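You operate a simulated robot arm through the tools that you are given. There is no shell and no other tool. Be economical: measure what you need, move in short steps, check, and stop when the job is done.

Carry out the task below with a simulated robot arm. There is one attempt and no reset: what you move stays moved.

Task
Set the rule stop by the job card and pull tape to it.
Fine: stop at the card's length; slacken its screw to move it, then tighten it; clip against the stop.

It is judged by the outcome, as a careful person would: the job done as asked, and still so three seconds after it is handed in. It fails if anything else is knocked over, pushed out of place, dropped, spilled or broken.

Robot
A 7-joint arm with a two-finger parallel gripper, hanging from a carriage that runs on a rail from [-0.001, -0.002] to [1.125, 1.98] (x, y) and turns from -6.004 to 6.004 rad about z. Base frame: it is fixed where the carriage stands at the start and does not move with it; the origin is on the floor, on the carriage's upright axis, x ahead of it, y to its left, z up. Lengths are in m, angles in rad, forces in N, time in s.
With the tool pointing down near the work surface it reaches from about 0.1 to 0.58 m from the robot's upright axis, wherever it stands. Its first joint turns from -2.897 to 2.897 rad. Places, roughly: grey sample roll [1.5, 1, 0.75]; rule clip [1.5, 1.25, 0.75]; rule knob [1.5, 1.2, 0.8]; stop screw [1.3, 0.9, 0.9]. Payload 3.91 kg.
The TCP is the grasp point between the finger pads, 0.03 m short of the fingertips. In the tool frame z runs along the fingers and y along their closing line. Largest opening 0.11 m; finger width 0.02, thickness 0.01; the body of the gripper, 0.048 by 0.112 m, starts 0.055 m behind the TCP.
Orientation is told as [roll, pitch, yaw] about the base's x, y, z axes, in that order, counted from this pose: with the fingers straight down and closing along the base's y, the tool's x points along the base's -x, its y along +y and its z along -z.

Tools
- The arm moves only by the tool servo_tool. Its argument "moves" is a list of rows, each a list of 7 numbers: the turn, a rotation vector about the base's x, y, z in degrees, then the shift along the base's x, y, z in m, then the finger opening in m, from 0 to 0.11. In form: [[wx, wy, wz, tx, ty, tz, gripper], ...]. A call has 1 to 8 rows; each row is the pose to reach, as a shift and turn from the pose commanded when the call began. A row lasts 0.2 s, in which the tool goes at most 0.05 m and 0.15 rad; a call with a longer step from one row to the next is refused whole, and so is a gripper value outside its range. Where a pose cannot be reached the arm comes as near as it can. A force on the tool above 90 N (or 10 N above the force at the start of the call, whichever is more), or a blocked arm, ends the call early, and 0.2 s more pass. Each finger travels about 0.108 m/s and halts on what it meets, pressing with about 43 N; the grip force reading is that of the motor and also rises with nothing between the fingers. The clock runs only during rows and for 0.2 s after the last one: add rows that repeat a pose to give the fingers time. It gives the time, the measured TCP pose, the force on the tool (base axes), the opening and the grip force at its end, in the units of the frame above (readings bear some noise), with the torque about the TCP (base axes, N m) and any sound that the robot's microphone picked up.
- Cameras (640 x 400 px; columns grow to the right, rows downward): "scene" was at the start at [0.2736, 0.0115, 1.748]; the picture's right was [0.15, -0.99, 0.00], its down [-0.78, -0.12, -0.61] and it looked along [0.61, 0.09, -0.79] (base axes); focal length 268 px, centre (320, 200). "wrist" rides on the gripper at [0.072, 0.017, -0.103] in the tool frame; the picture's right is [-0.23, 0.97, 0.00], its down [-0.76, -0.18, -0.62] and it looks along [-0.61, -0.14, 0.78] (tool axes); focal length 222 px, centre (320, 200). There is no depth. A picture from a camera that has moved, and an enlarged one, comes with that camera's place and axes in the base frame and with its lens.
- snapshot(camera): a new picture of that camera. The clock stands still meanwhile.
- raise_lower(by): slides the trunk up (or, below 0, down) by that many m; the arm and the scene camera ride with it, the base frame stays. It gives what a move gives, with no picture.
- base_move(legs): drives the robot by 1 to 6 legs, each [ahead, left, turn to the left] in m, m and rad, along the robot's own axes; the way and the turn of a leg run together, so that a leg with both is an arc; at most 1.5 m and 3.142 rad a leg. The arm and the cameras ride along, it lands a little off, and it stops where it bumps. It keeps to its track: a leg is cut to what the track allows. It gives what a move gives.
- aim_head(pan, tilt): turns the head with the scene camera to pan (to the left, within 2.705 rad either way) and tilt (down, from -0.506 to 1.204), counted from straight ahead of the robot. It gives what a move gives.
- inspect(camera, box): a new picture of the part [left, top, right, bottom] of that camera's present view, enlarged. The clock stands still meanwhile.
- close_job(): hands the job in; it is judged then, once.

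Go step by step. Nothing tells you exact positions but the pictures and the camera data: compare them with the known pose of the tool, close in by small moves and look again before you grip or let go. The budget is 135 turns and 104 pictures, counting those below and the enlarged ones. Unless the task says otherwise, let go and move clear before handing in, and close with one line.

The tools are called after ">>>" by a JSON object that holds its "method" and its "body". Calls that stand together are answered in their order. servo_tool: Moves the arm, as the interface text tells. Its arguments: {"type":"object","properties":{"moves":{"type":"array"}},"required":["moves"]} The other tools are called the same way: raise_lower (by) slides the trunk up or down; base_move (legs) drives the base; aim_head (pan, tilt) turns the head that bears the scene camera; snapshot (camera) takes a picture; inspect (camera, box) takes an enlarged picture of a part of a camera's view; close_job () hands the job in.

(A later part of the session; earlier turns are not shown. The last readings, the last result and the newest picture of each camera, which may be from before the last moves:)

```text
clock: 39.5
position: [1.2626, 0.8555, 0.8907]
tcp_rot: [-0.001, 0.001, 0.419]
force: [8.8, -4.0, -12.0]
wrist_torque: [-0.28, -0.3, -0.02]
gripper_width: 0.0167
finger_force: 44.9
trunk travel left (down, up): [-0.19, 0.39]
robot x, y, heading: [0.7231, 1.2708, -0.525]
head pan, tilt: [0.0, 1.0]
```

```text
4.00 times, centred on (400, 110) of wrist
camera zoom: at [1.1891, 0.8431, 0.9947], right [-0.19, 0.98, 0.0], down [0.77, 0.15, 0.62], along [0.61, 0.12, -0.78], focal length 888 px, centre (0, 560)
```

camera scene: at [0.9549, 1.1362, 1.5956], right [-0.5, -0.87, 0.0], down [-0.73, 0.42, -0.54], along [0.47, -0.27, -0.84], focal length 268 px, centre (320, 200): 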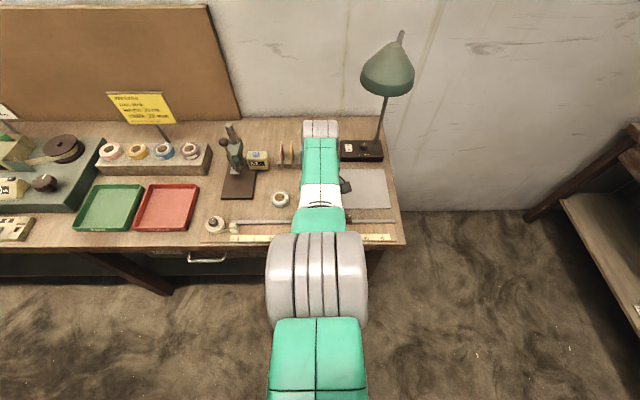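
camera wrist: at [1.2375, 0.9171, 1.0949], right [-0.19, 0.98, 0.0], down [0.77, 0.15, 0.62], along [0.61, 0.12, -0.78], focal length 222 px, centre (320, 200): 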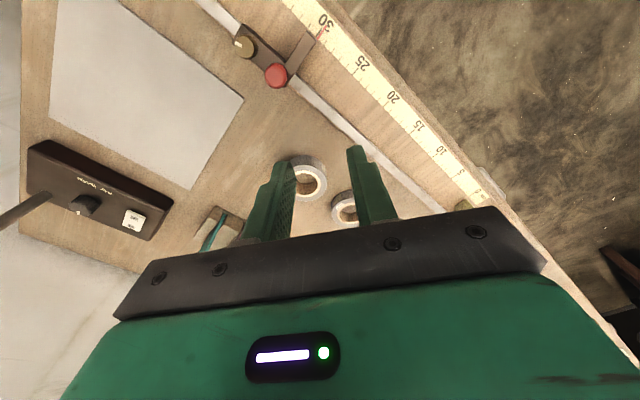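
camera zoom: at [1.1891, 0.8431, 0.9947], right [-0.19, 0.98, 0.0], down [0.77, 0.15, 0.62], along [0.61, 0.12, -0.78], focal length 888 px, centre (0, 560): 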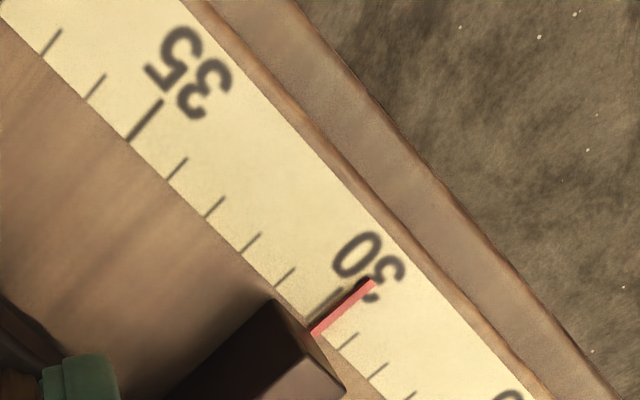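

Within error that's 30.0 (29.73 + 0.25 parallax). Now I'll turn counter-clockwise to tighten.

>>> {"method": "servo_tool", "body": {"moves": [[0, 0, 8, 0, 0, 0, 0.0], [0, 0, 16, 0, 0, 0, 0.0], [0, 0, 24, 0, 0, 0, 0.0], [0, 0, 32, 0, 0, 0, 0.0], [0, 0, 40, 0, 0, 0, 0.0], [0, 0, 48, 0, 0, 0, 0.0], [0, 0, 56, 0, 0, 0, 0.0], [0, 0, 64, 0, 0, 0, 0.0]]}}

>>> {"method": "servo_tool", "body": {"moves": [[0, 0, 8, 0, 0, 0, 0.0], [0, 0, 16, 0, 0, 0, 0.0], [0, 0, 16, 0, 0, 0, 0.0]]}}

>>> {"method": "snapshot", "body": {"camera": "wrist"}}

>>> {"method": "inspect", "body": {"camera": "wrist", "box": [240, 100, 400, 200]}}

```text
clock: 41.3
position: [1.2647, 0.8553, 0.8915]
tcp_rot: [-0.004, 0.003, 1.539]
force: [27.7, -16.5, -35.8]
wrist_torque: [-0.65, -0.53, -0.06]
gripper_width: 0.0167
finger_force: 45.0
trunk travel left (down, up): [-0.19, 0.39]
robot x, y, heading: [0.7228, 1.2714, -0.525]
head pan, tilt: [0.0, 1.0]
```

```text
clock: 42.1
position: [1.2643, 0.856, 0.8927]
tcp_rot: [-0.003, 0.003, 1.816]
force: [28.3, -10.8, -25.9]
wrist_torque: [-0.43, -0.64, -0.19]
gripper_width: 0.0166
finger_force: 45.1
trunk travel left (down, up): [-0.19, 0.39]
robot x, y, heading: [0.7206, 1.273, -0.524]
head pan, tilt: [0.0, 1.0]
```

```text
67 pictures are left
camera wrist: at [1.2663, 0.7821, 0.9965], right [-1.0, -0.02, 0.0], down [-0.02, 0.78, 0.62], along [-0.01, 0.62, -0.78], focal length 222 px, centre (320, 200)
```

wrist: 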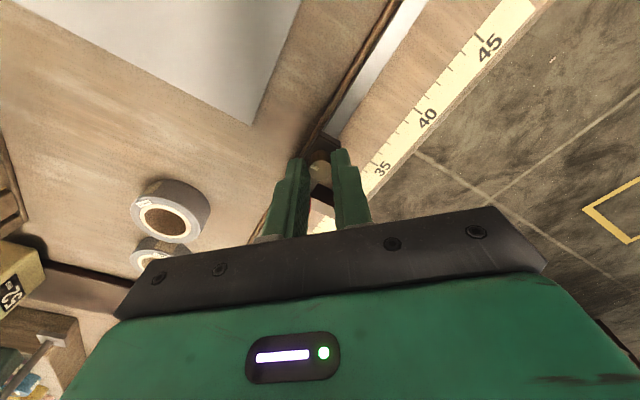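

```text
4.00 times, centred on (320, 150) of wrist
camera zoom: at [1.2663, 0.7821, 0.9965], right [-1.0, -0.02, 0.0], down [-0.02, 0.78, 0.62], along [-0.01, 0.62, -0.78], focal length 888 px, centre (320, 400)
```

zoom: 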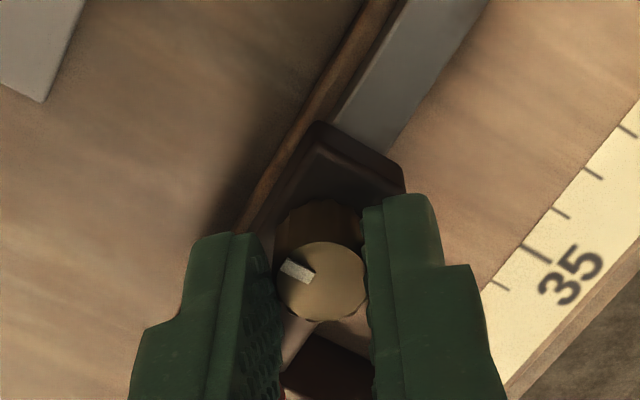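

The mark is back at its original angle and the torque is rising. I'll add a final few degrees to be snug.

>>> {"method": "servo_tool", "body": {"moves": [[0, 0, 6, 0, 0, 0.001, 0.0], [0, 0, 6, 0, 0, 0.001, 0.0]]}}

>>> {"method": "inspect", "body": {"camera": "wrist", "box": [240, 100, 400, 200]}}

```text
clock: 42.7
position: [1.2649, 0.8575, 0.8924]
tcp_rot: [-0.002, 0.002, 1.919]
force: [24.7, -7.7, -19.6]
wrist_torque: [-0.38, -0.63, -0.15]
gripper_width: 0.0164
finger_force: 45.0
trunk travel left (down, up): [-0.19, 0.39]
robot x, y, heading: [0.7205, 1.276, -0.522]
head pan, tilt: [0.0, 1.0]
```

```text
4.00 times, centred on (320, 150) of wrist
camera zoom: at [1.2742, 0.7831, 0.9971], right [-0.99, -0.12, 0.0], down [-0.1, 0.78, 0.62], along [-0.07, 0.62, -0.78], focal length 888 px, centre (320, 400)
```

zoom: 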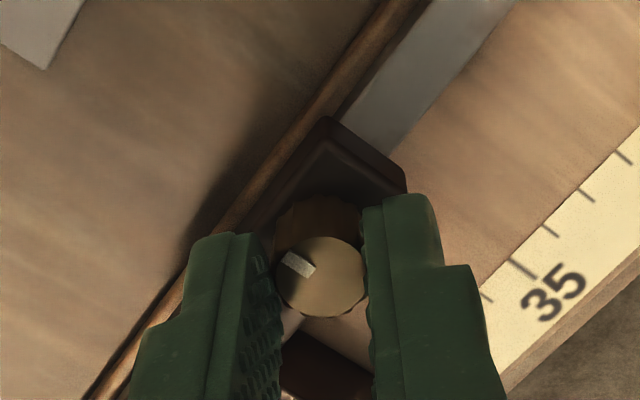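

>>> {"method": "servo_tool", "body": {"moves": [[0, 0, 0, 0, 0, 0, 0.021], [0, 0, 0, 0, 0, 0, 0.021]]}}

>>> {"method": "raise_lower", "body": {"by": 0.06}}

>>> {"method": "servo_tool", "body": {"moves": [[0, 0, -8, 0, 0, 0, 0.03], [0, 0, -16, 0, 0, 0, 0.036], [0, 0, -24, 0, 0, 0, 0.036], [0, 0, -32, 0, 0, 0, 0.036], [0, 0, -40, 0, 0, 0, 0.036], [0, 0, -48, 0, 0, 0, 0.036], [0, 0, -56, 0, 0, 0, 0.036], [0, 0, -64, 0, 0, 0, 0.036]]}}

>>> {"method": "servo_tool", "body": {"moves": [[0, 0, -8, 0, 0, 0, 0.036], [0, 0, -16, 0, 0, 0, 0.036], [0, 0, -20, 0, 0, 0, 0.036]]}}

>>> {"method": "inspect", "body": {"camera": "wrist", "box": [240, 80, 400, 180]}}

```text
clock: 43.3
position: [1.2631, 0.8566, 0.8914]
tcp_rot: [0.001, 0.001, 1.921]
force: [4.4, 1.3, 2.3]
wrist_torque: [0.04, -0.14, 0.01]
gripper_width: 0.0234
finger_force: 2.3
trunk travel left (down, up): [-0.19, 0.39]
robot x, y, heading: [0.7195, 1.2701, -0.525]
head pan, tilt: [0.0, 1.0]
```

```text
clock: 44.3
position: [1.2609, 0.8562, 0.951]
tcp_rot: [0.0, 0.0, 1.92]
force: [0.5, -0.2, 0.9]
wrist_torque: [0.0, 0.01, 0.02]
gripper_width: 0.021
finger_force: 0.0
trunk travel left (down, up): [-0.25, 0.33]
robot x, y, heading: [0.7192, 1.2706, -0.524]
head pan, tilt: [0.0, 1.0]
```

```text
clock: 46.1
position: [1.262, 0.8578, 0.9503]
tcp_rot: [0.001, 0.0, 0.803]
force: [0.2, -0.5, 0.5]
wrist_torque: [0.0, 0.0, 0.02]
gripper_width: 0.036
finger_force: 0.0
trunk travel left (down, up): [-0.25, 0.33]
robot x, y, heading: [0.7252, 1.272, -0.521]
head pan, tilt: [0.0, 1.0]
```

```text
clock: 46.9
position: [1.2622, 0.8579, 0.9516]
tcp_rot: [0.001, 0.0, 0.45]
force: [0.4, 0.3, 0.6]
wrist_torque: [0.03, -0.02, -0.01]
gripper_width: 0.0361
finger_force: 0.1
trunk travel left (down, up): [-0.25, 0.33]
robot x, y, heading: [0.7194, 1.2688, -0.524]
head pan, tilt: [0.0, 1.0]
```

```text
4.00 times, centred on (320, 130) of wrist
camera zoom: at [1.189, 0.8411, 1.0553], right [-0.22, 0.98, 0.0], down [0.76, 0.17, 0.62], along [0.61, 0.14, -0.78], focal length 888 px, centre (320, 480)
```

zoom: 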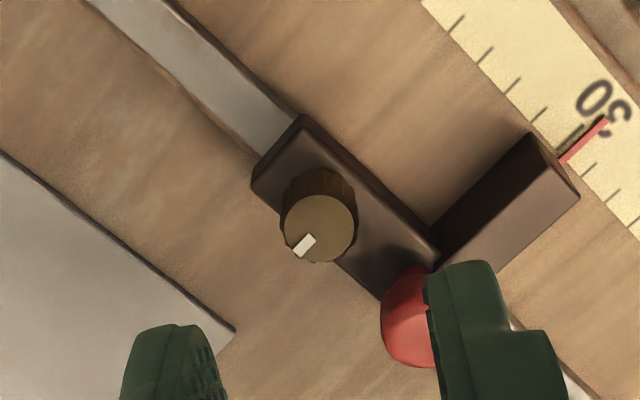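

The mark is back at, or slightly past, its starting angle, so it is as tight as found. I'll recheck the pointer from directly opposite.

>>> {"method": "raise_lower", "body": {"by": 0.04}}

>>> {"method": "servo_tool", "body": {"moves": [[0, 0, 0, 0.022, 0.037, 0, 0.036], [0, 0, 0, 0.0445, 0.0745, 0, 0.036], [0, 0, 0, 0.0445, 0.0745, 0, 0.036]]}}

>>> {"method": "inspect", "body": {"camera": "wrist", "box": [270, 0, 366, 60]}}

```text
clock: 47.8
position: [1.2609, 0.8576, 0.9915]
tcp_rot: [0.001, 0.0, 0.453]
force: [0.3, 0.7, -0.7]
wrist_torque: [0.0, -0.05, 0.0]
gripper_width: 0.036
finger_force: 0.0
trunk travel left (down, up): [-0.29, 0.29]
robot x, y, heading: [0.7219, 1.2698, -0.523]
head pan, tilt: [0.0, 1.0]
```

```text
clock: 48.6
position: [1.3102, 0.931, 0.9904]
tcp_rot: [0.004, 0.001, 0.453]
force: [-0.4, 0.5, -0.4]
wrist_torque: [-0.02, 0.0, 0.0]
gripper_width: 0.036
finger_force: 0.0
out of reach, approached as far as the arm can: row 1, 2, 3
trunk travel left (down, up): [-0.29, 0.29]
robot x, y, heading: [0.7217, 1.2698, -0.526]
head pan, tilt: [0.0, 1.0]
```

```text
6.67 times, centred on (318, 30) of wrist
camera zoom: at [1.238, 0.9152, 1.0943], right [-0.22, 0.98, 0.0], down [0.76, 0.17, 0.62], along [0.61, 0.14, -0.78], focal length 1481 px, centre (333, 1333)
```

zoom: 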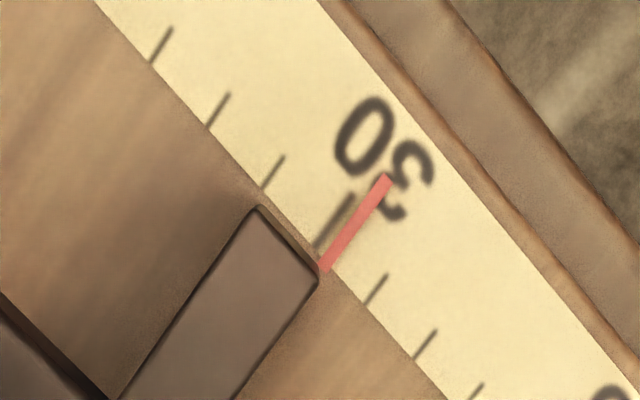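

>>> {"method": "inspect", "body": {"camera": "wrist", "box": [296, 20, 344, 50]}}

```text
13.33 times, centred on (320, 35) of wrist
camera zoom: at [1.238, 0.9152, 1.0943], right [-0.22, 0.98, 0.0], down [0.76, 0.17, 0.62], along [0.61, 0.14, -0.78], focal length 2962 px, centre (320, 2400)
```

zoom: 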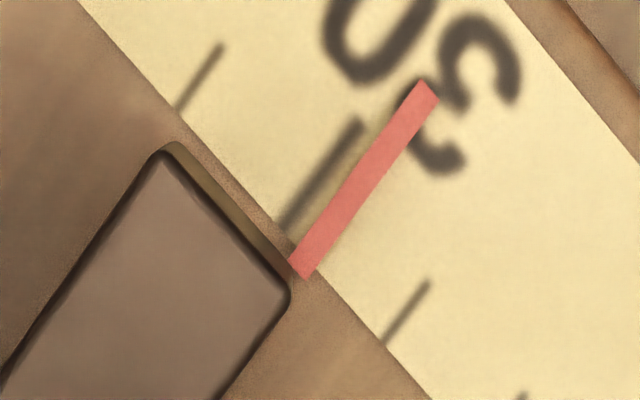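

The stop settled at about 29.76 because it crept back while I tightened. I'll redo it with a matching overshoot: over the screw, grip at the tightened end of the turn, slacken, shift, retighten.

>>> {"method": "servo_tool", "body": {"moves": [[0, 0, 8, -0.024, -0.037, 0, 0.036], [0, 0, 16, -0.048, -0.074, 0, 0.036], [0, 0, 24, -0.048, -0.074, 0, 0.034], [0, 0, 32, -0.048, -0.074, 0, 0.034], [0, 0, 40, -0.048, -0.074, 0, 0.034], [0, 0, 48, -0.048, -0.074, 0, 0.03], [0, 0, 56, -0.048, -0.074, 0, 0.03], [0, 0, 64, -0.048, -0.074, 0, 0.03]]}}

>>> {"method": "servo_tool", "body": {"moves": [[0, 0, 7, 0, 0, 0, 0.03], [0, 0, 7, 0, 0, 0, 0.03]]}}

>>> {"method": "raise_lower", "body": {"by": -0.06}}

>>> {"method": "inspect", "body": {"camera": "wrist", "box": [240, 80, 400, 180]}}

```text
clock: 50.4
position: [1.2614, 0.8555, 0.9899]
tcp_rot: [0.001, 0.001, 1.572]
force: [0.0, 0.1, 0.1]
wrist_torque: [0.0, 0.01, 0.02]
gripper_width: 0.0302
finger_force: 0.1
trunk travel left (down, up): [-0.29, 0.29]
robot x, y, heading: [0.7217, 1.2715, -0.525]
head pan, tilt: [0.0, 1.0]
```

```text
clock: 51.0
position: [1.2626, 0.8547, 0.9891]
tcp_rot: [0.003, -0.001, 1.692]
force: [0.3, -0.3, 0.1]
wrist_torque: [0.04, 0.01, -0.03]
gripper_width: 0.0303
finger_force: 0.2
trunk travel left (down, up): [-0.29, 0.29]
robot x, y, heading: [0.7237, 1.2697, -0.526]
head pan, tilt: [0.0, 1.0]
```

```text
clock: 52.0
position: [1.2633, 0.8558, 0.9304]
tcp_rot: [0.001, 0.001, 1.694]
force: [-0.2, -0.4, 0.7]
wrist_torque: [0.01, 0.0, -0.02]
gripper_width: 0.0299
finger_force: 0.1
trunk travel left (down, up): [-0.23, 0.35]
robot x, y, heading: [0.721, 1.2693, -0.523]
head pan, tilt: [0.0, 1.0]
```

```text
4.00 times, centred on (320, 130) of wrist
camera zoom: at [1.2544, 0.7819, 1.0345], right [-0.99, 0.11, 0.0], down [0.08, 0.78, 0.62], along [0.07, 0.62, -0.78], focal length 888 px, centre (320, 480)
```

zoom: 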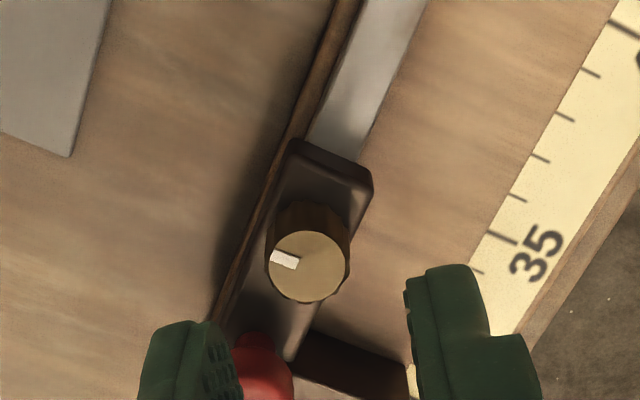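

>>> {"method": "servo_tool", "body": {"moves": [[0, 0, 0, 0.0023, 0.0017, 0, 0.03], [0, 0, 0, 0.0023, 0.0017, 0, 0.03]]}}

>>> {"method": "raise_lower", "body": {"by": -0.025}}

>>> {"method": "inspect", "body": {"camera": "wrist", "box": [240, 80, 400, 180]}}

```text
clock: 52.6
position: [1.2636, 0.8583, 0.9287]
tcp_rot: [0.002, -0.001, 1.692]
force: [-1.2, 0.1, 0.2]
wrist_torque: [0.03, 0.0, 0.02]
gripper_width: 0.0298
finger_force: 0.1
trunk travel left (down, up): [-0.23, 0.35]
robot x, y, heading: [0.7237, 1.2713, -0.525]
head pan, tilt: [0.0, 1.0]
```

```text
clock: 53.3
position: [1.2654, 0.8567, 0.9046]
tcp_rot: [0.0, 0.0, 1.694]
force: [0.0, -0.5, -0.9]
wrist_torque: [0.0, 0.01, -0.01]
gripper_width: 0.03
finger_force: 0.0
trunk travel left (down, up): [-0.205, 0.375]
robot x, y, heading: [0.7219, 1.27, -0.521]
head pan, tilt: [0.0, 1.0]
```

```text
4.00 times, centred on (320, 130) of wrist
camera zoom: at [1.257, 0.7841, 1.0089], right [-0.99, 0.11, 0.0], down [0.08, 0.78, 0.62], along [0.07, 0.62, -0.78], focal length 888 px, centre (320, 480)
```

zoom: 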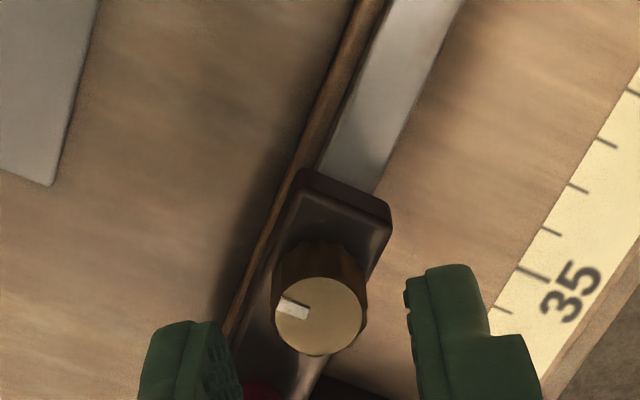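

>>> {"method": "raise_lower", "body": {"by": -0.014}}

>>> {"method": "servo_tool", "body": {"moves": [[0, 0, 0, 0, 0, 0, 0.012], [0, 0, 0, 0, 0, 0, 0.0], [0, 0, 0, 0, 0, 0, 0.0]]}}

>>> {"method": "servo_tool", "body": {"moves": [[0, 0, -8, 0, 0, 0, 0.0], [0, 0, -16, 0, 0, 0, 0.0], [0, 0, -24, 0, 0, 0, 0.0], [0, 0, -32, 0, 0, 0, 0.0], [0, 0, -40, 0, 0, 0, 0.0], [0, 0, -48, 0, 0, 0, 0.0], [0, 0, -56, 0, 0, 0, 0.0], [0, 0, -64, 0, 0, 0, 0.0]]}}

>>> {"method": "servo_tool", "body": {"moves": [[0, 0, -8, 0, 0, 0, 0.0], [0, 0, -14, 0, 0, 0, 0.0]]}}

>>> {"method": "inspect", "body": {"camera": "wrist", "box": [320, 60, 480, 160]}}

```text
clock: 53.9
position: [1.2639, 0.8576, 0.8897]
tcp_rot: [0.002, 0.0, 1.694]
force: [-0.6, 0.0, 0.1]
wrist_torque: [0.01, -0.04, 0.0]
gripper_width: 0.0299
finger_force: 0.1
trunk travel left (down, up): [-0.191, 0.389]
robot x, y, heading: [0.722, 1.2695, -0.523]
head pan, tilt: [0.0, 1.0]
```

```text
clock: 54.7
position: [1.2657, 0.8577, 0.8909]
tcp_rot: [0.002, -0.001, 1.694]
force: [4.1, -0.6, -4.0]
wrist_torque: [-0.25, -0.12, -0.05]
gripper_width: 0.0163
finger_force: 45.1
trunk travel left (down, up): [-0.191, 0.389]
robot x, y, heading: [0.7225, 1.2703, -0.522]
head pan, tilt: [0.0, 1.0]
```

```text
clock: 56.5
position: [1.2648, 0.8568, 0.8903]
tcp_rot: [0.0, 0.0, 0.573]
force: [7.8, -3.7, -12.4]
wrist_torque: [-0.57, 0.42, 0.01]
gripper_width: 0.0162
finger_force: 45.3
trunk travel left (down, up): [-0.191, 0.389]
robot x, y, heading: [0.7238, 1.2758, -0.522]
head pan, tilt: [0.0, 1.0]
```

```text
clock: 57.1
position: [1.2649, 0.8577, 0.89]
tcp_rot: [0.001, 0.0, 0.329]
force: [5.4, -4.0, -10.6]
wrist_torque: [-0.11, -0.25, -0.01]
gripper_width: 0.0162
finger_force: 45.3
trunk travel left (down, up): [-0.191, 0.389]
robot x, y, heading: [0.7221, 1.2675, -0.524]
head pan, tilt: [0.0, 1.0]
```

```text
4.00 times, centred on (400, 110) of wrist
camera zoom: at [1.1907, 0.8504, 0.9949], right [-0.1, 0.99, 0.0], down [0.78, 0.08, 0.62], along [0.62, 0.06, -0.78], focal length 888 px, centre (0, 560)
```

zoom: 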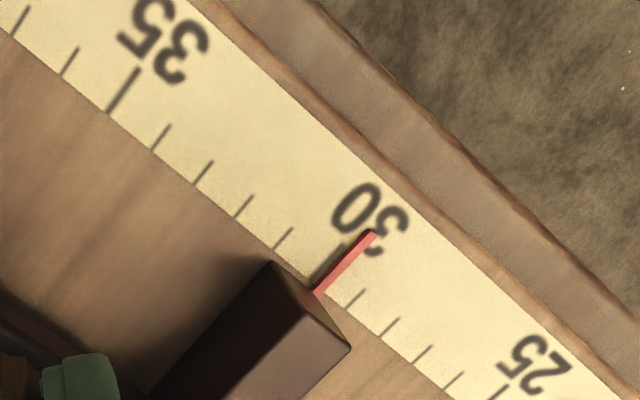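

Turning shifts the stop by about 1.4 mm and turning back undoes it. I'll shift the tool 2.4 mm along the rule and retighten.

>>> {"method": "servo_tool", "body": {"moves": [[0, 0, 0, -0.0006, -0.0011, 0, 0.0], [0, 0, 0, -0.0012, -0.0022, 0, 0.0], [0, 0, 8, -0.0012, -0.0022, 0, 0.0], [0, 0, 16, -0.0012, -0.0022, 0, 0.0], [0, 0, 24, -0.0012, -0.0022, 0, 0.0], [0, 0, 32, -0.0012, -0.0022, 0, 0.0], [0, 0, 40, -0.0012, -0.0022, 0, 0.0], [0, 0, 48, -0.0012, -0.0022, 0, 0.0]]}}

>>> {"method": "servo_tool", "body": {"moves": [[0, 0, 8, 0, 0, 0, 0.0], [0, 0, 16, 0, 0, 0, 0.0], [0, 0, 24, 0, 0, 0, 0.0], [0, 0, 32, 0, 0, 0, 0.0], [0, 0, 38, 0, 0, 0, 0.0], [0, 0, 38, 0, 0, 0, 0.0]]}}

>>> {"method": "inspect", "body": {"camera": "wrist", "box": [240, 100, 400, 200]}}

```text
clock: 58.9
position: [1.2646, 0.8559, 0.8903]
tcp_rot: [0.0, 0.0, 1.17]
force: [6.7, -3.9, -8.7]
wrist_torque: [-0.07, -0.2, 0.01]
gripper_width: 0.0161
finger_force: 45.2
trunk travel left (down, up): [-0.191, 0.389]
robot x, y, heading: [0.7236, 1.271, -0.524]
head pan, tilt: [0.0, 1.0]
```

```text
clock: 60.3
position: [1.2641, 0.8565, 0.8901]
tcp_rot: [0.002, 0.001, 1.835]
force: [4.7, -1.2, -4.0]
wrist_torque: [0.07, -0.29, -0.24]
gripper_width: 0.0165
finger_force: 44.7
trunk travel left (down, up): [-0.191, 0.389]
robot x, y, heading: [0.7231, 1.2714, -0.521]
head pan, tilt: [0.0, 1.0]
```

```text
4.00 times, centred on (320, 150) of wrist
camera zoom: at [1.2667, 0.7818, 0.9952], right [-1.0, -0.03, 0.0], down [-0.03, 0.78, 0.62], along [-0.02, 0.62, -0.78], focal length 888 px, centre (320, 400)
```

zoom: 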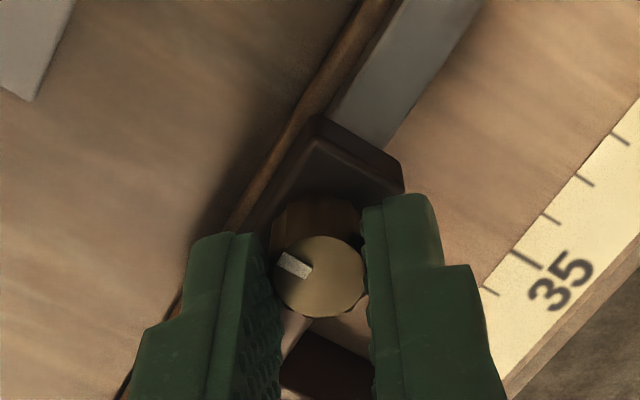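

Tight: torque −0.24, with the mark at the same limit. I'll release, rise and verify from opposite the pointer.

>>> {"method": "servo_tool", "body": {"moves": [[0, 0, 0, 0, 0, 0, 0.022], [0, 0, 0, 0, 0, 0, 0.022]]}}

>>> {"method": "raise_lower", "body": {"by": 0.1}}

>>> {"method": "servo_tool", "body": {"moves": [[0, 0, -8, 0, 0, 0, 0.036], [0, 0, -16, 0, 0, 0, 0.036], [0, 0, -24, 0, 0, 0, 0.036], [0, 0, -32, 0, 0, 0, 0.036], [0, 0, -40, 0, 0, 0, 0.036], [0, 0, -48, 0, 0, 0, 0.036], [0, 0, -56, 0, 0, 0, 0.036], [0, 0, -64, 0, 0, 0, 0.036]]}}

>>> {"method": "servo_tool", "body": {"moves": [[0, 0, -8, 0.02, 0.037, 0, 0.036], [0, 0, -16, 0.042, 0.074, 0, 0.036], [0, 0, -16, 0.042, 0.074, 0, 0.036]]}}

>>> {"method": "inspect", "body": {"camera": "wrist", "box": [296, 15, 344, 45]}}

```text
clock: 60.9
position: [1.2627, 0.8552, 0.8902]
tcp_rot: [0.001, -0.001, 1.831]
force: [0.1, 0.3, -0.3]
wrist_torque: [0.02, -0.01, 0.01]
gripper_width: 0.0218
finger_force: 0.1
trunk travel left (down, up): [-0.191, 0.389]
robot x, y, heading: [0.7211, 1.2706, -0.524]
head pan, tilt: [0.0, 1.0]
```

```text
clock: 62.2
position: [1.2623, 0.8557, 0.9895]
tcp_rot: [0.002, -0.002, 1.833]
force: [0.0, -0.5, 0.4]
wrist_torque: [-0.04, -0.03, 0.0]
gripper_width: 0.0219
finger_force: 0.2
trunk travel left (down, up): [-0.291, 0.289]
robot x, y, heading: [0.7248, 1.2687, -0.523]
head pan, tilt: [0.0, 1.0]
```

```text
clock: 64.0
position: [1.2642, 0.8549, 0.9896]
tcp_rot: [0.003, 0.001, 0.713]
force: [0.1, -0.6, 0.1]
wrist_torque: [-0.02, 0.02, 0.0]
gripper_width: 0.0358
finger_force: 0.1
trunk travel left (down, up): [-0.291, 0.289]
robot x, y, heading: [0.719, 1.27, -0.526]
head pan, tilt: [0.0, 1.0]
```

```text
clock: 64.8
position: [1.3093, 0.9293, 0.9878]
tcp_rot: [0.003, 0.002, 0.435]
force: [0.1, -0.1, 0.4]
wrist_torque: [0.01, 0.01, 0.0]
gripper_width: 0.036
finger_force: 0.2
out of reach, approached as far as the arm can: row 2, 3
trunk travel left (down, up): [-0.291, 0.289]
robot x, y, heading: [0.7195, 1.2725, -0.523]
head pan, tilt: [0.0, 1.0]
```

```text
13.33 times, centred on (320, 30) of wrist
camera zoom: at [1.2356, 0.9144, 1.0921], right [-0.2, 0.98, 0.0], down [0.77, 0.16, 0.62], along [0.61, 0.13, -0.78], focal length 2962 px, centre (320, 2467)
```

zoom: 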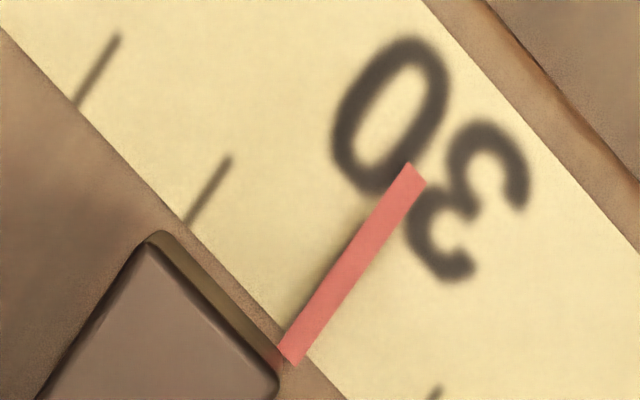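

The pointer now covers the 30 tick. Next is the clip: I'll move the carriage left and look at it.

>>> {"method": "base_move", "body": {"legs": [[0, 0.1, 0]]}}

>>> {"method": "servo_tool", "body": {"moves": [[0, 0, 8, 0.005, 0.015, 0, 0.036], [0, 0, 16, 0.01, 0.03, 0, 0.045], [0, 0, 24, 0.015, 0.045, 0, 0.05], [0, 0, 32, 0.015, 0.045, 0, 0.05], [0, 0, 36.5, 0.015, 0.045, 0, 0.05], [0, 0, 36.5, 0.015, 0.045, 0, 0.05]]}}

>>> {"method": "snapshot", "body": {"camera": "wrist"}}

>>> {"method": "snapshot", "body": {"camera": "scene"}}

```text
clock: 66.0
position: [1.3561, 1.0128, 0.9872]
tcp_rot: [0.005, 0.001, 0.433]
force: [0.1, -0.1, 0.4]
wrist_torque: [-0.01, 0.0, 0.0]
gripper_width: 0.0357
finger_force: 0.0
trunk travel left (down, up): [-0.291, 0.289]
robot x, y, heading: [0.7687, 1.3588, -0.525]
head pan, tilt: [0.0, 1.0]
```

```text
clock: 67.4
position: [1.3781, 1.0562, 0.9853]
tcp_rot: [0.002, 0.001, 1.073]
force: [-0.9, -1.1, -0.4]
wrist_torque: [0.03, -0.01, 0.0]
gripper_width: 0.0502
finger_force: 0.2
out of reach, approached as far as the arm can: row 2, 3, 4, 5, 6
trunk travel left (down, up): [-0.291, 0.289]
robot x, y, heading: [0.7704, 1.3557, -0.523]
head pan, tilt: [0.0, 1.0]
```

```text
56 pictures are left
camera wrist: at [1.3291, 1.0007, 1.0903], right [-0.75, 0.67, 0.0], down [0.52, 0.58, 0.62], along [0.41, 0.47, -0.78], focal length 222 px, centre (320, 200)
```

wrist: 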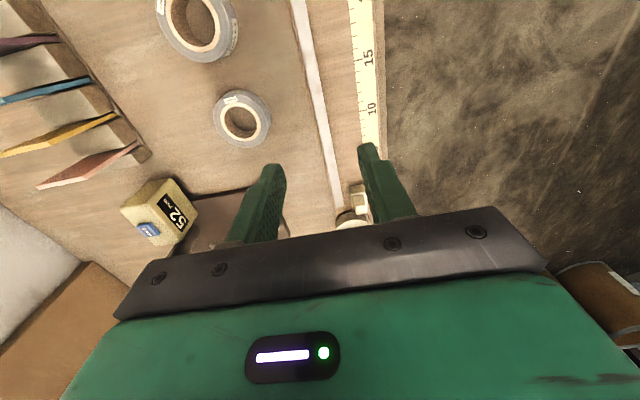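

```text
55 pictures are left
camera scene: at [1.0036, 1.2219, 1.5966], right [-0.5, -0.86, 0.0], down [-0.73, 0.42, -0.54], along [0.47, -0.27, -0.84], focal length 268 px, centre (320, 200)
```

scene: 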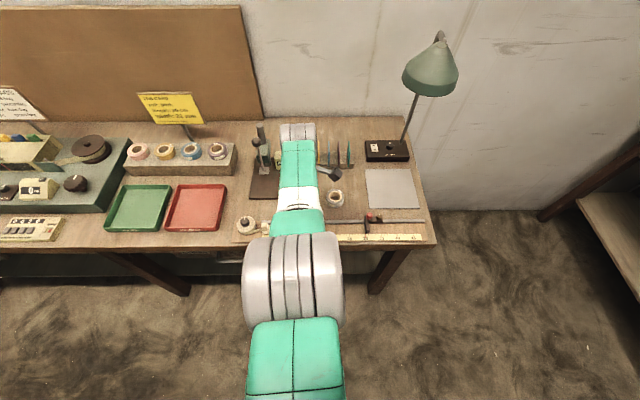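

>>> {"method": "servo_tool", "body": {"moves": [[0, 0, 0, -0.03, 0.017, 0, 0.05], [0, 0, 0, -0.04, 0.023, 0, 0.05], [0, 0, 0, -0.04, 0.023, 0, 0.05]]}}

>>> {"method": "inspect", "body": {"camera": "wrist", "box": [240, 100, 400, 200]}}

>>> {"method": "inspect", "body": {"camera": "scene", "box": [220, 200, 300, 250]}}

```text
clock: 68.2
position: [1.3771, 1.0596, 0.9773]
tcp_rot: [0.003, 0.0, 1.072]
force: [-0.3, 0.1, 0.4]
wrist_torque: [0.0, 0.0, -0.01]
gripper_width: 0.0502
finger_force: 0.0
out of reach, approached as far as the arm can: row 1, 2, 3
trunk travel left (down, up): [-0.291, 0.289]
robot x, y, heading: [0.7724, 1.3587, -0.531]
head pan, tilt: [0.0, 1.0]
```

```text
4.00 times, centred on (320, 150) of wrist
camera zoom: at [1.3283, 1.0048, 1.0813], right [-0.75, 0.67, 0.0], down [0.52, 0.58, 0.62], along [0.41, 0.47, -0.78], focal length 888 px, centre (320, 400)
```

zoom: 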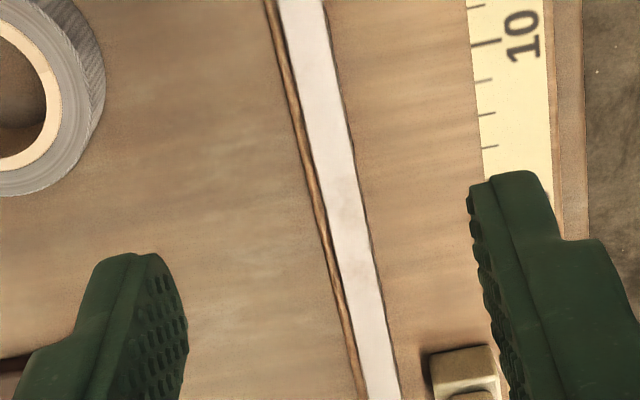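

```text
8.00 times, centred on (260, 225) of scene
camera zoom: at [1.0036, 1.2218, 1.5966], right [-0.5, -0.86, 0.0], down [-0.73, 0.42, -0.54], along [0.47, -0.27, -0.84], focal length 2141 px, centre (800, 0)
```

zoom: 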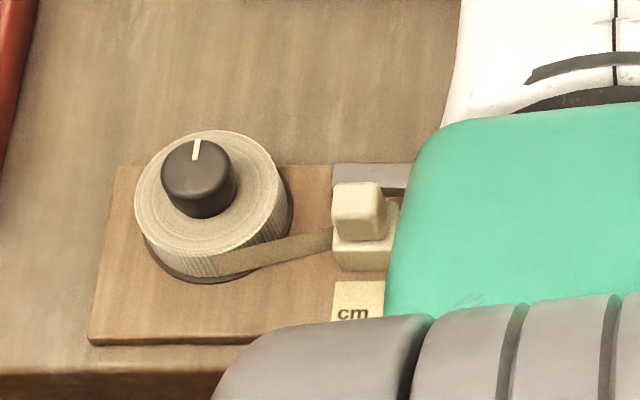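

The arm balked at that move, so I'll try raising and drawing in with smaller steps.

>>> {"method": "servo_tool", "body": {"moves": [[0, 0, 0, -0.01, 0.006, 0.02, 0.05], [0, 0, 0, -0.02, 0.012, 0.04, 0.05], [0, 0, 0, -0.03, 0.017, 0.06, 0.05], [0, 0, 0, -0.04, 0.023, 0.06, 0.05], [0, 0, 0, -0.04, 0.023, 0.06, 0.05]]}}

```text
clock: 69.4
position: [1.388, 1.0536, 1.0269]
tcp_rot: [0.003, 0.003, 1.072]
force: [-0.3, 0.0, -0.4]
wrist_torque: [0.0, -0.01, -0.03]
gripper_width: 0.0499
finger_force: 0.0
out of reach, approached as far as the arm can: row 1, 2, 3, 4, 5
trunk travel left (down, up): [-0.291, 0.289]
robot x, y, heading: [0.7701, 1.3542, -0.53]
head pan, tilt: [0.0, 1.0]
```

>>> {"method": "servo_tool", "body": {"moves": [[0, 0, 0, -0.04, 0.023, 0, 0.05], [0, 0, 0, -0.08, 0.046, 0, 0.05], [0, 0, 0, -0.12, 0.069, 0, 0.05], [0, 0, 0, -0.16, 0.092, 0, 0.05], [0, 0, 0, -0.2, 0.115, 0, 0.05], [0, 0, 0, -0.2, 0.115, 0, 0.05]]}}

```text
clock: 70.8
position: [1.3868, 1.0794, 0.9763]
tcp_rot: [0.003, 0.002, 1.073]
force: [-0.5, -0.9, -0.1]
wrist_torque: [-0.01, 0.02, -0.01]
gripper_width: 0.0499
finger_force: 0.0
out of reach, approached as far as the arm can: row 1, 2, 3, 4, 5, 6
trunk travel left (down, up): [-0.291, 0.289]
robot x, y, heading: [0.7687, 1.3567, -0.527]
head pan, tilt: [0.0, 1.0]
```

>>> {"method": "servo_tool", "body": {"moves": [[0, 0, -8, 0, 0, 0.01, 0.05], [0, 0, -16, 0, 0, 0.02, 0.05], [0, 0, -24, 0, 0, 0.03, 0.05], [0, 0, -32, 0, 0, 0.04, 0.05], [0, 0, -36, 0, 0, 0.05, 0.05], [0, 0, -36, -0.02, 0.01, 0.05, 0.05], [0, 0, -36, -0.04, 0.02, 0.05, 0.05], [0, 0, -36, -0.04, 0.02, 0.05, 0.05]]}}

>>> {"method": "snapshot", "body": {"camera": "scene"}}

```text
clock: 72.6
position: [1.3959, 1.0738, 1.0189]
tcp_rot: [0.004, 0.003, 0.44]
force: [0.4, -1.0, -0.3]
wrist_torque: [0.02, -0.01, -0.01]
gripper_width: 0.05
finger_force: 0.0
out of reach, approached as far as the arm can: row 2, 3, 4, 5, 6, 7, 8
trunk travel left (down, up): [-0.291, 0.289]
robot x, y, heading: [0.7706, 1.354, -0.528]
head pan, tilt: [0.0, 1.0]
```

```text
52 pictures are left
camera scene: at [1.0035, 1.2219, 1.5966], right [-0.5, -0.86, 0.0], down [-0.73, 0.42, -0.54], along [0.47, -0.27, -0.84], focal length 268 px, centre (320, 200)
```

scene: 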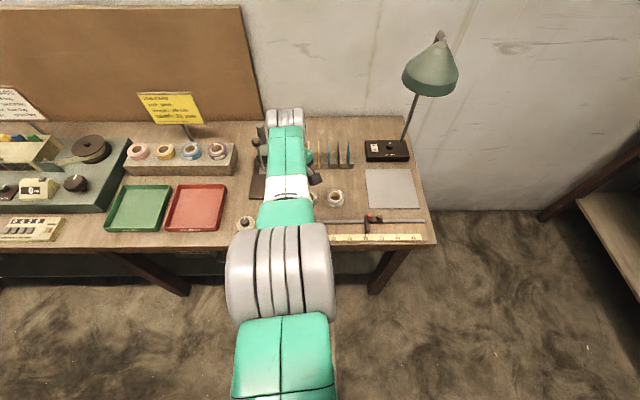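

The arm is stretched straight and near a singular pose. I'll raise the trunk for clearance, then try bringing the wrist inward by tilting the tool.

>>> {"method": "raise_lower", "body": {"by": 0.08}}

>>> {"method": "servo_tool", "body": {"moves": [[-3.8, -7.0, 0, 0, 0, 0, 0.05], [-7.6, -14.0, 0, -0.02, 0.01, 0, 0.05], [-7.6, -14.0, 0, -0.04, 0.02, 0, 0.05], [-7.6, -14.0, 0, -0.06, 0.03, 0, 0.05], [-7.6, -14.0, 0, -0.06, 0.03, 0, 0.05]]}}

```text
clock: 73.7
position: [1.3933, 1.0723, 1.0975]
tcp_rot: [0.002, 0.004, 0.442]
force: [0.7, 0.6, 0.3]
wrist_torque: [0.0, 0.03, -0.01]
gripper_width: 0.0505
finger_force: 0.0
trunk travel left (down, up): [-0.371, 0.209]
robot x, y, heading: [0.7721, 1.3589, -0.529]
head pan, tilt: [0.0, 1.0]
```

```text
clock: 74.9
position: [1.4397, 1.0591, 1.0724]
tcp_rot: [-0.223, -0.159, 0.46]
force: [0.1, -0.7, 0.8]
wrist_torque: [0.03, 0.03, 0.01]
gripper_width: 0.05
finger_force: 0.1
out of reach, approached as far as the arm can: row 1, 2, 3, 4, 5
trunk travel left (down, up): [-0.371, 0.209]
robot x, y, heading: [0.7695, 1.3591, -0.526]
head pan, tilt: [0.0, 1.0]
```

>>> {"method": "servo_tool", "body": {"moves": [[3.8, 7.0, 0, -0.03, -0.02, 0.02, 0.05], [7.6, 14.0, 0, -0.05, -0.05, 0.03, 0.05], [7.6, 14.0, 0, -0.07, -0.08, 0.03, 0.05], [7.6, 14.0, 0, -0.09, -0.11, 0.03, 0.05], [7.6, 14.0, 0, -0.11, -0.14, 0.03, 0.05], [7.6, 14.0, 0, -0.14, -0.15, 0.03, 0.05], [7.6, 14.0, 0, -0.14, -0.15, 0.03, 0.05]]}}

```text
clock: 76.5
position: [1.2922, 0.9099, 1.1057]
tcp_rot: [0.003, 0.004, 0.443]
force: [-0.2, 0.0, -0.3]
wrist_torque: [0.02, 0.05, 0.03]
gripper_width: 0.0501
finger_force: 0.0
out of reach, approached as far as the arm can: row 2, 3, 4, 5, 6, 7
trunk travel left (down, up): [-0.371, 0.209]
robot x, y, heading: [0.7721, 1.3551, -0.525]
head pan, tilt: [0.0, 1.0]
```

>>> {"method": "servo_tool", "body": {"moves": [[0, 0, 0, -0.03, 0.025, 0, 0.05], [0, 0, 0, -0.06, 0.05, 0, 0.05], [0, 0, 0, -0.09, 0.075, 0, 0.05], [0, 0, 0, -0.09, 0.075, 0, 0.05]]}}

```text
clock: 77.5
position: [1.2863, 0.9119, 1.0795]
tcp_rot: [0.006, 0.003, 0.44]
force: [1.0, 0.3, 0.2]
wrist_torque: [-0.01, -0.01, -0.02]
gripper_width: 0.0501
finger_force: 0.0
out of reach, approached as far as the arm can: row 1, 2, 3, 4
trunk travel left (down, up): [-0.371, 0.209]
robot x, y, heading: [0.7685, 1.3567, -0.523]
head pan, tilt: [0.0, 1.0]
```

Going down the reach boundary and then up freed it before, so I'll do that from a raised trunk.

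>>> {"method": "raise_lower", "body": {"by": 0.1}}

>>> {"method": "servo_tool", "body": {"moves": [[0, 0, 0, -0.01, 0.008, -0.04, 0.05], [0, 0, 0, -0.02, 0.016, -0.08, 0.05], [0, 0, 0, -0.03, 0.025, -0.12, 0.05], [0, 0, 0, -0.03, 0.025, -0.12, 0.05]]}}

>>> {"method": "servo_tool", "body": {"moves": [[0, 0, 0, 0, 0, 0.03, 0.05], [0, 0, 0, 0, 0, 0.06, 0.05], [0, 0, 0, 0, 0, 0.09, 0.05], [0, 0, 0, 0, 0, 0.09, 0.05]]}}

```text
clock: 78.9
position: [1.2861, 0.9121, 1.1792]
tcp_rot: [0.005, 0.004, 0.442]
force: [-0.5, -0.1, 0.4]
wrist_torque: [0.0, 0.0, 0.0]
gripper_width: 0.05
finger_force: 0.0
trunk travel left (down, up): [-0.471, 0.109]
robot x, y, heading: [0.7735, 1.3527, -0.53]
head pan, tilt: [0.0, 1.0]
```

```text
clock: 79.9
position: [1.2514, 0.934, 1.0579]
tcp_rot: [0.007, 0.003, 0.442]
force: [0.1, 0.3, -0.6]
wrist_torque: [0.02, 0.01, 0.04]
gripper_width: 0.0501
finger_force: 0.1
out of reach, approached as far as the arm can: row 1
trunk travel left (down, up): [-0.471, 0.109]
robot x, y, heading: [0.7743, 1.3584, -0.529]
head pan, tilt: [0.0, 1.0]
```

```text
clock: 80.9
position: [1.2758, 0.9143, 1.1426]
tcp_rot: [0.004, 0.004, 0.442]
force: [0.5, -1.3, -1.1]
wrist_torque: [0.03, 0.02, 0.01]
gripper_width: 0.05
finger_force: 0.1
out of reach, approached as far as the arm can: row 1, 2, 3, 4
trunk travel left (down, up): [-0.471, 0.109]
robot x, y, heading: [0.7697, 1.3577, -0.527]
head pan, tilt: [0.0, 1.0]
```

>>> {"method": "servo_tool", "body": {"moves": [[0, 0, 0, -0.01, 0.008, -0.04, 0.05], [0, 0, 0, -0.02, 0.016, -0.08, 0.05], [0, 0, 0, -0.03, 0.025, -0.12, 0.05], [0, 0, 0, -0.06, 0.05, -0.14, 0.05], [0, 0, 0, -0.09, 0.075, -0.14, 0.05], [0, 0, 0, -0.12, 0.1, -0.14, 0.05], [0, 0, 0, -0.12, 0.1, -0.14, 0.05]]}}

```text
clock: 82.5
position: [1.1581, 1.0172, 1.0036]
tcp_rot: [0.006, 0.005, 0.442]
force: [0.4, -0.6, -0.3]
wrist_torque: [0.03, -0.02, 0.01]
gripper_width: 0.05
finger_force: 0.1
out of reach, approached as far as the arm can: row 2, 3
trunk travel left (down, up): [-0.471, 0.109]
robot x, y, heading: [0.7726, 1.3594, -0.531]
head pan, tilt: [0.0, 1.0]
```

It's freed, with the arm drawn in to 0.515 m. I'll go up a bit and re-angle the tool for the clip (fingers closing across the rule).

>>> {"method": "servo_tool", "body": {"moves": [[0, 0, 8, 0, 0, 0.03, 0.05], [0, 0, 16, 0.02, 0.03, 0.06, 0.05], [0, 0, 24, 0.04, 0.06, 0.09, 0.05], [0, 0, 32, 0.05, 0.08, 0.09, 0.05], [0, 0, 36.5, 0.05, 0.08, 0.09, 0.05], [0, 0, 36.5, 0.05, 0.08, 0.09, 0.05]]}}

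>>> {"method": "snapshot", "body": {"camera": "wrist"}}

```text
clock: 83.9
position: [1.2092, 1.098, 1.0923]
tcp_rot: [0.005, 0.002, 1.081]
force: [0.1, -1.0, -0.7]
wrist_torque: [0.02, -0.01, 0.0]
gripper_width: 0.0502
finger_force: 0.0
trunk travel left (down, up): [-0.471, 0.109]
robot x, y, heading: [0.7704, 1.3586, -0.523]
head pan, tilt: [0.0, 1.0]
```

```text
51 pictures are left
camera wrist: at [1.1606, 1.0416, 1.1963], right [-0.75, 0.66, 0.0], down [0.52, 0.59, 0.62], along [0.41, 0.47, -0.78], focal length 222 px, centre (320, 200)
```

wrist: 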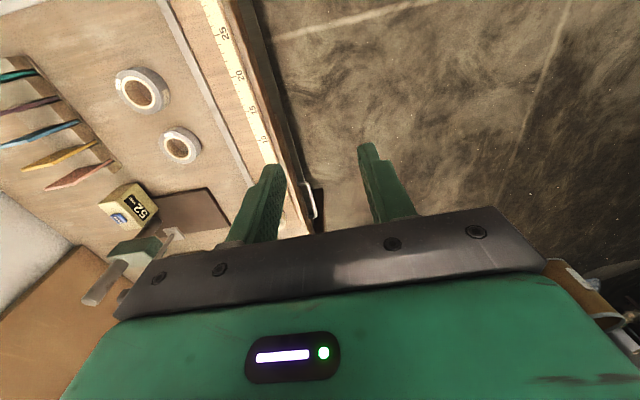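

Free again. Clip tab is about (1.416, 1.178, 0.862), 0.67 m from the axis. I'll work with the arm held higher relative to the trunk, which reaches farther, and move over the clip.

>>> {"method": "servo_tool", "body": {"moves": [[0, 0, 0, 0.0, 0.0, 0.045, 0.05], [0, 0, 0, 0.02, 0.01, 0.08, 0.05], [0, 0, 0, 0.05, 0.02, 0.11, 0.05], [0, 0, 0, 0.085, 0.035, 0.13, 0.05], [0, 0, 0, 0.12, 0.05, 0.14, 0.05], [0, 0, 0, 0.16, 0.063, 0.15, 0.05], [0, 0, 0, 0.19, 0.075, 0.16, 0.05], [0, 0, 0, 0.205, 0.08, 0.16, 0.05]]}}

>>> {"method": "raise_lower", "body": {"by": -0.27}}

>>> {"method": "snapshot", "body": {"camera": "wrist"}}

```text
clock: 85.7
position: [1.4126, 1.1778, 1.2503]
tcp_rot: [0.006, 0.004, 1.079]
force: [-0.9, -0.7, 0.0]
wrist_torque: [0.01, -0.02, 0.02]
gripper_width: 0.05
finger_force: 0.1
trunk travel left (down, up): [-0.471, 0.109]
robot x, y, heading: [0.7699, 1.3577, -0.529]
head pan, tilt: [0.0, 1.0]
```

```text
clock: 88.4
position: [1.4124, 1.1768, 0.9808]
tcp_rot: [0.005, 0.002, 1.079]
force: [-0.1, 0.1, 0.3]
wrist_torque: [-0.04, -0.04, 0.03]
gripper_width: 0.0501
finger_force: 0.0
trunk travel left (down, up): [-0.201, 0.379]
robot x, y, heading: [0.7694, 1.3557, -0.524]
head pan, tilt: [0.0, 1.0]
```

```text
50 pictures are left
camera wrist: at [1.3635, 1.1214, 1.086], right [-0.75, 0.66, 0.0], down [0.52, 0.59, 0.62], along [0.41, 0.47, -0.78], focal length 222 px, centre (320, 200)
```

wrist: 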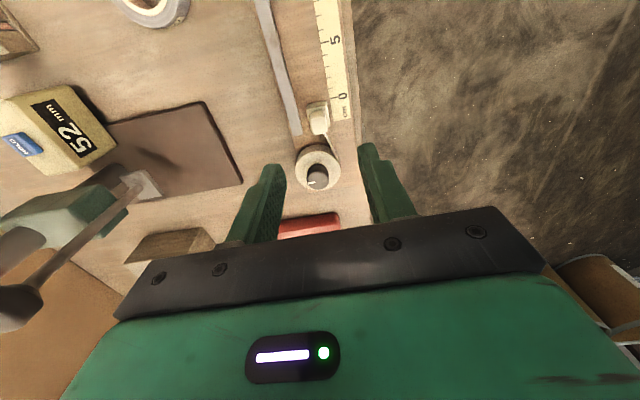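

>>> {"method": "inspect", "body": {"camera": "wrist", "box": [264, 70, 392, 150]}}

```text
5.00 times, centred on (328, 110) of wrist
camera zoom: at [1.3635, 1.1214, 1.086], right [-0.75, 0.66, 0.0], down [0.52, 0.59, 0.62], along [0.41, 0.47, -0.78], focal length 1111 px, centre (280, 650)
```

zoom: 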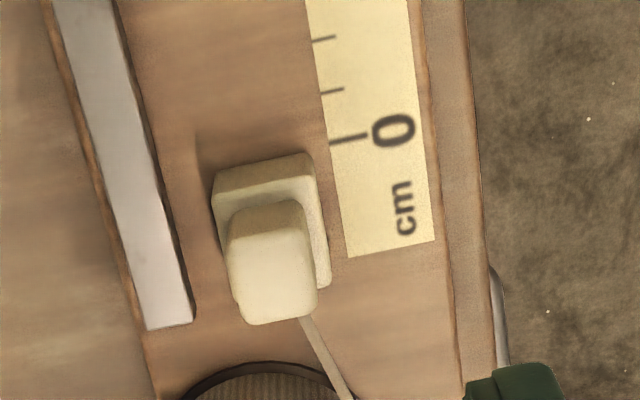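

>>> {"method": "servo_tool", "body": {"moves": [[0, 0, 0, 0.0048, 0.003, 0, 0.045], [0, 0, 0, 0.0048, 0.003, 0, 0.04]]}}

>>> {"method": "raise_lower", "body": {"by": -0.065}}

>>> {"method": "inspect", "body": {"camera": "wrist", "box": [240, 80, 400, 180]}}

```text
clock: 89.0
position: [1.4179, 1.1803, 0.9806]
tcp_rot: [0.005, 0.003, 1.082]
force: [-0.7, -0.1, 0.3]
wrist_torque: [0.02, -0.03, 0.02]
gripper_width: 0.04
finger_force: 0.0
trunk travel left (down, up): [-0.201, 0.379]
robot x, y, heading: [0.7692, 1.3589, -0.529]
head pan, tilt: [0.0, 1.0]
```

```text
clock: 90.1
position: [1.4161, 1.1805, 0.9159]
tcp_rot: [0.004, 0.003, 1.079]
force: [0.1, -0.5, -0.5]
wrist_torque: [0.01, 0.05, -0.02]
gripper_width: 0.04
finger_force: 0.0
trunk travel left (down, up): [-0.136, 0.444]
robot x, y, heading: [0.7738, 1.3587, -0.521]
head pan, tilt: [0.0, 1.0]
```

```text
4.00 times, centred on (320, 130) of wrist
camera zoom: at [1.3684, 1.1241, 1.0205], right [-0.75, 0.66, 0.0], down [0.52, 0.59, 0.62], along [0.41, 0.47, -0.78], focal length 888 px, centre (320, 480)
```

zoom: 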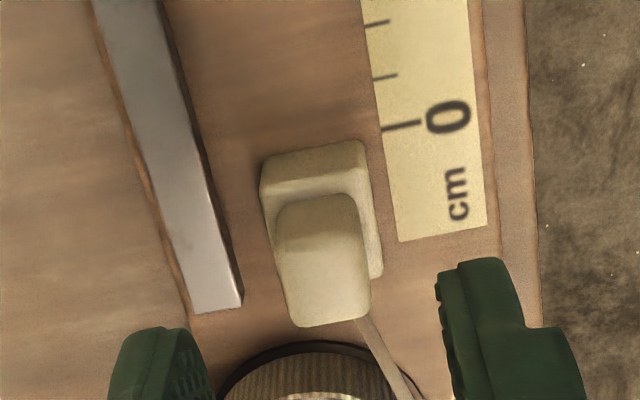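

>>> {"method": "raise_lower", "body": {"by": -0.035}}

>>> {"method": "inspect", "body": {"camera": "wrist", "box": [240, 100, 400, 200]}}

```text
clock: 90.8
position: [1.417, 1.1803, 0.8817]
tcp_rot: [0.006, 0.004, 1.079]
force: [-0.6, -0.7, 0.4]
wrist_torque: [0.0, 0.0, -0.01]
gripper_width: 0.0401
finger_force: 0.1
trunk travel left (down, up): [-0.101, 0.479]
robot x, y, heading: [0.7707, 1.3581, -0.528]
head pan, tilt: [0.0, 1.0]
```

```text
4.00 times, centred on (320, 150) of wrist
camera zoom: at [1.3684, 1.1241, 0.9855], right [-0.75, 0.66, 0.0], down [0.52, 0.59, 0.62], along [0.41, 0.47, -0.78], focal length 888 px, centre (320, 400)
```

zoom: 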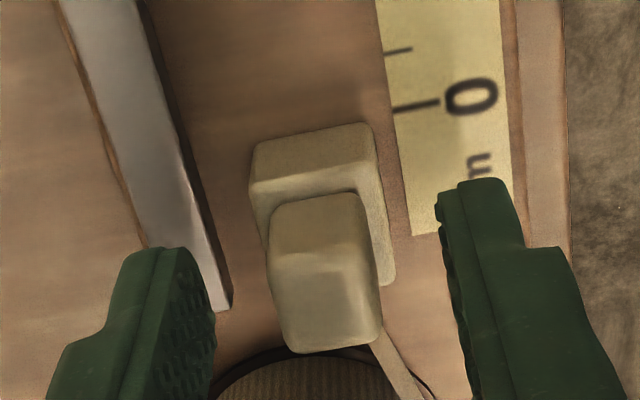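

>>> {"method": "servo_tool", "body": {"moves": [[0, 0, 0, 0, 0, 0, 0.02], [0, 0, 0, 0, 0, 0, 0.005], [0, 0, 0, 0, 0, 0, 0.0]]}}

>>> {"method": "inspect", "body": {"camera": "wrist", "box": [240, 100, 400, 200]}}

```text
clock: 91.7
position: [1.417, 1.1795, 0.8805]
tcp_rot: [0.006, 0.002, 1.079]
force: [-0.9, -0.5, 1.0]
wrist_torque: [-0.03, 0.01, 0.0]
gripper_width: 0.0146
finger_force: 43.5
trunk travel left (down, up): [-0.101, 0.479]
robot x, y, heading: [0.7705, 1.3578, -0.526]
head pan, tilt: [0.0, 1.0]
```

```text
4.00 times, centred on (320, 150) of wrist
camera zoom: at [1.3683, 1.1242, 0.9855], right [-0.75, 0.66, 0.0], down [0.52, 0.59, 0.62], along [0.41, 0.47, -0.78], focal length 888 px, centre (320, 400)
```

zoom: 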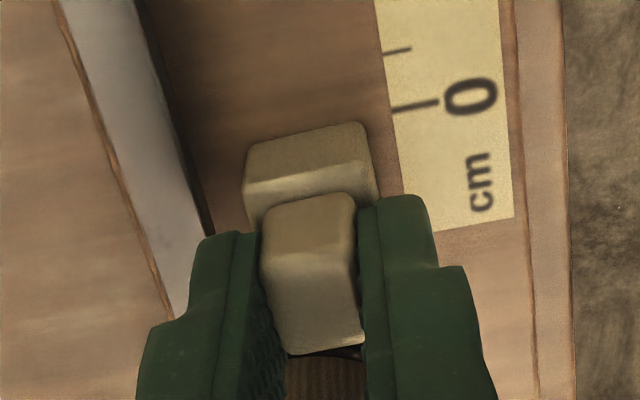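

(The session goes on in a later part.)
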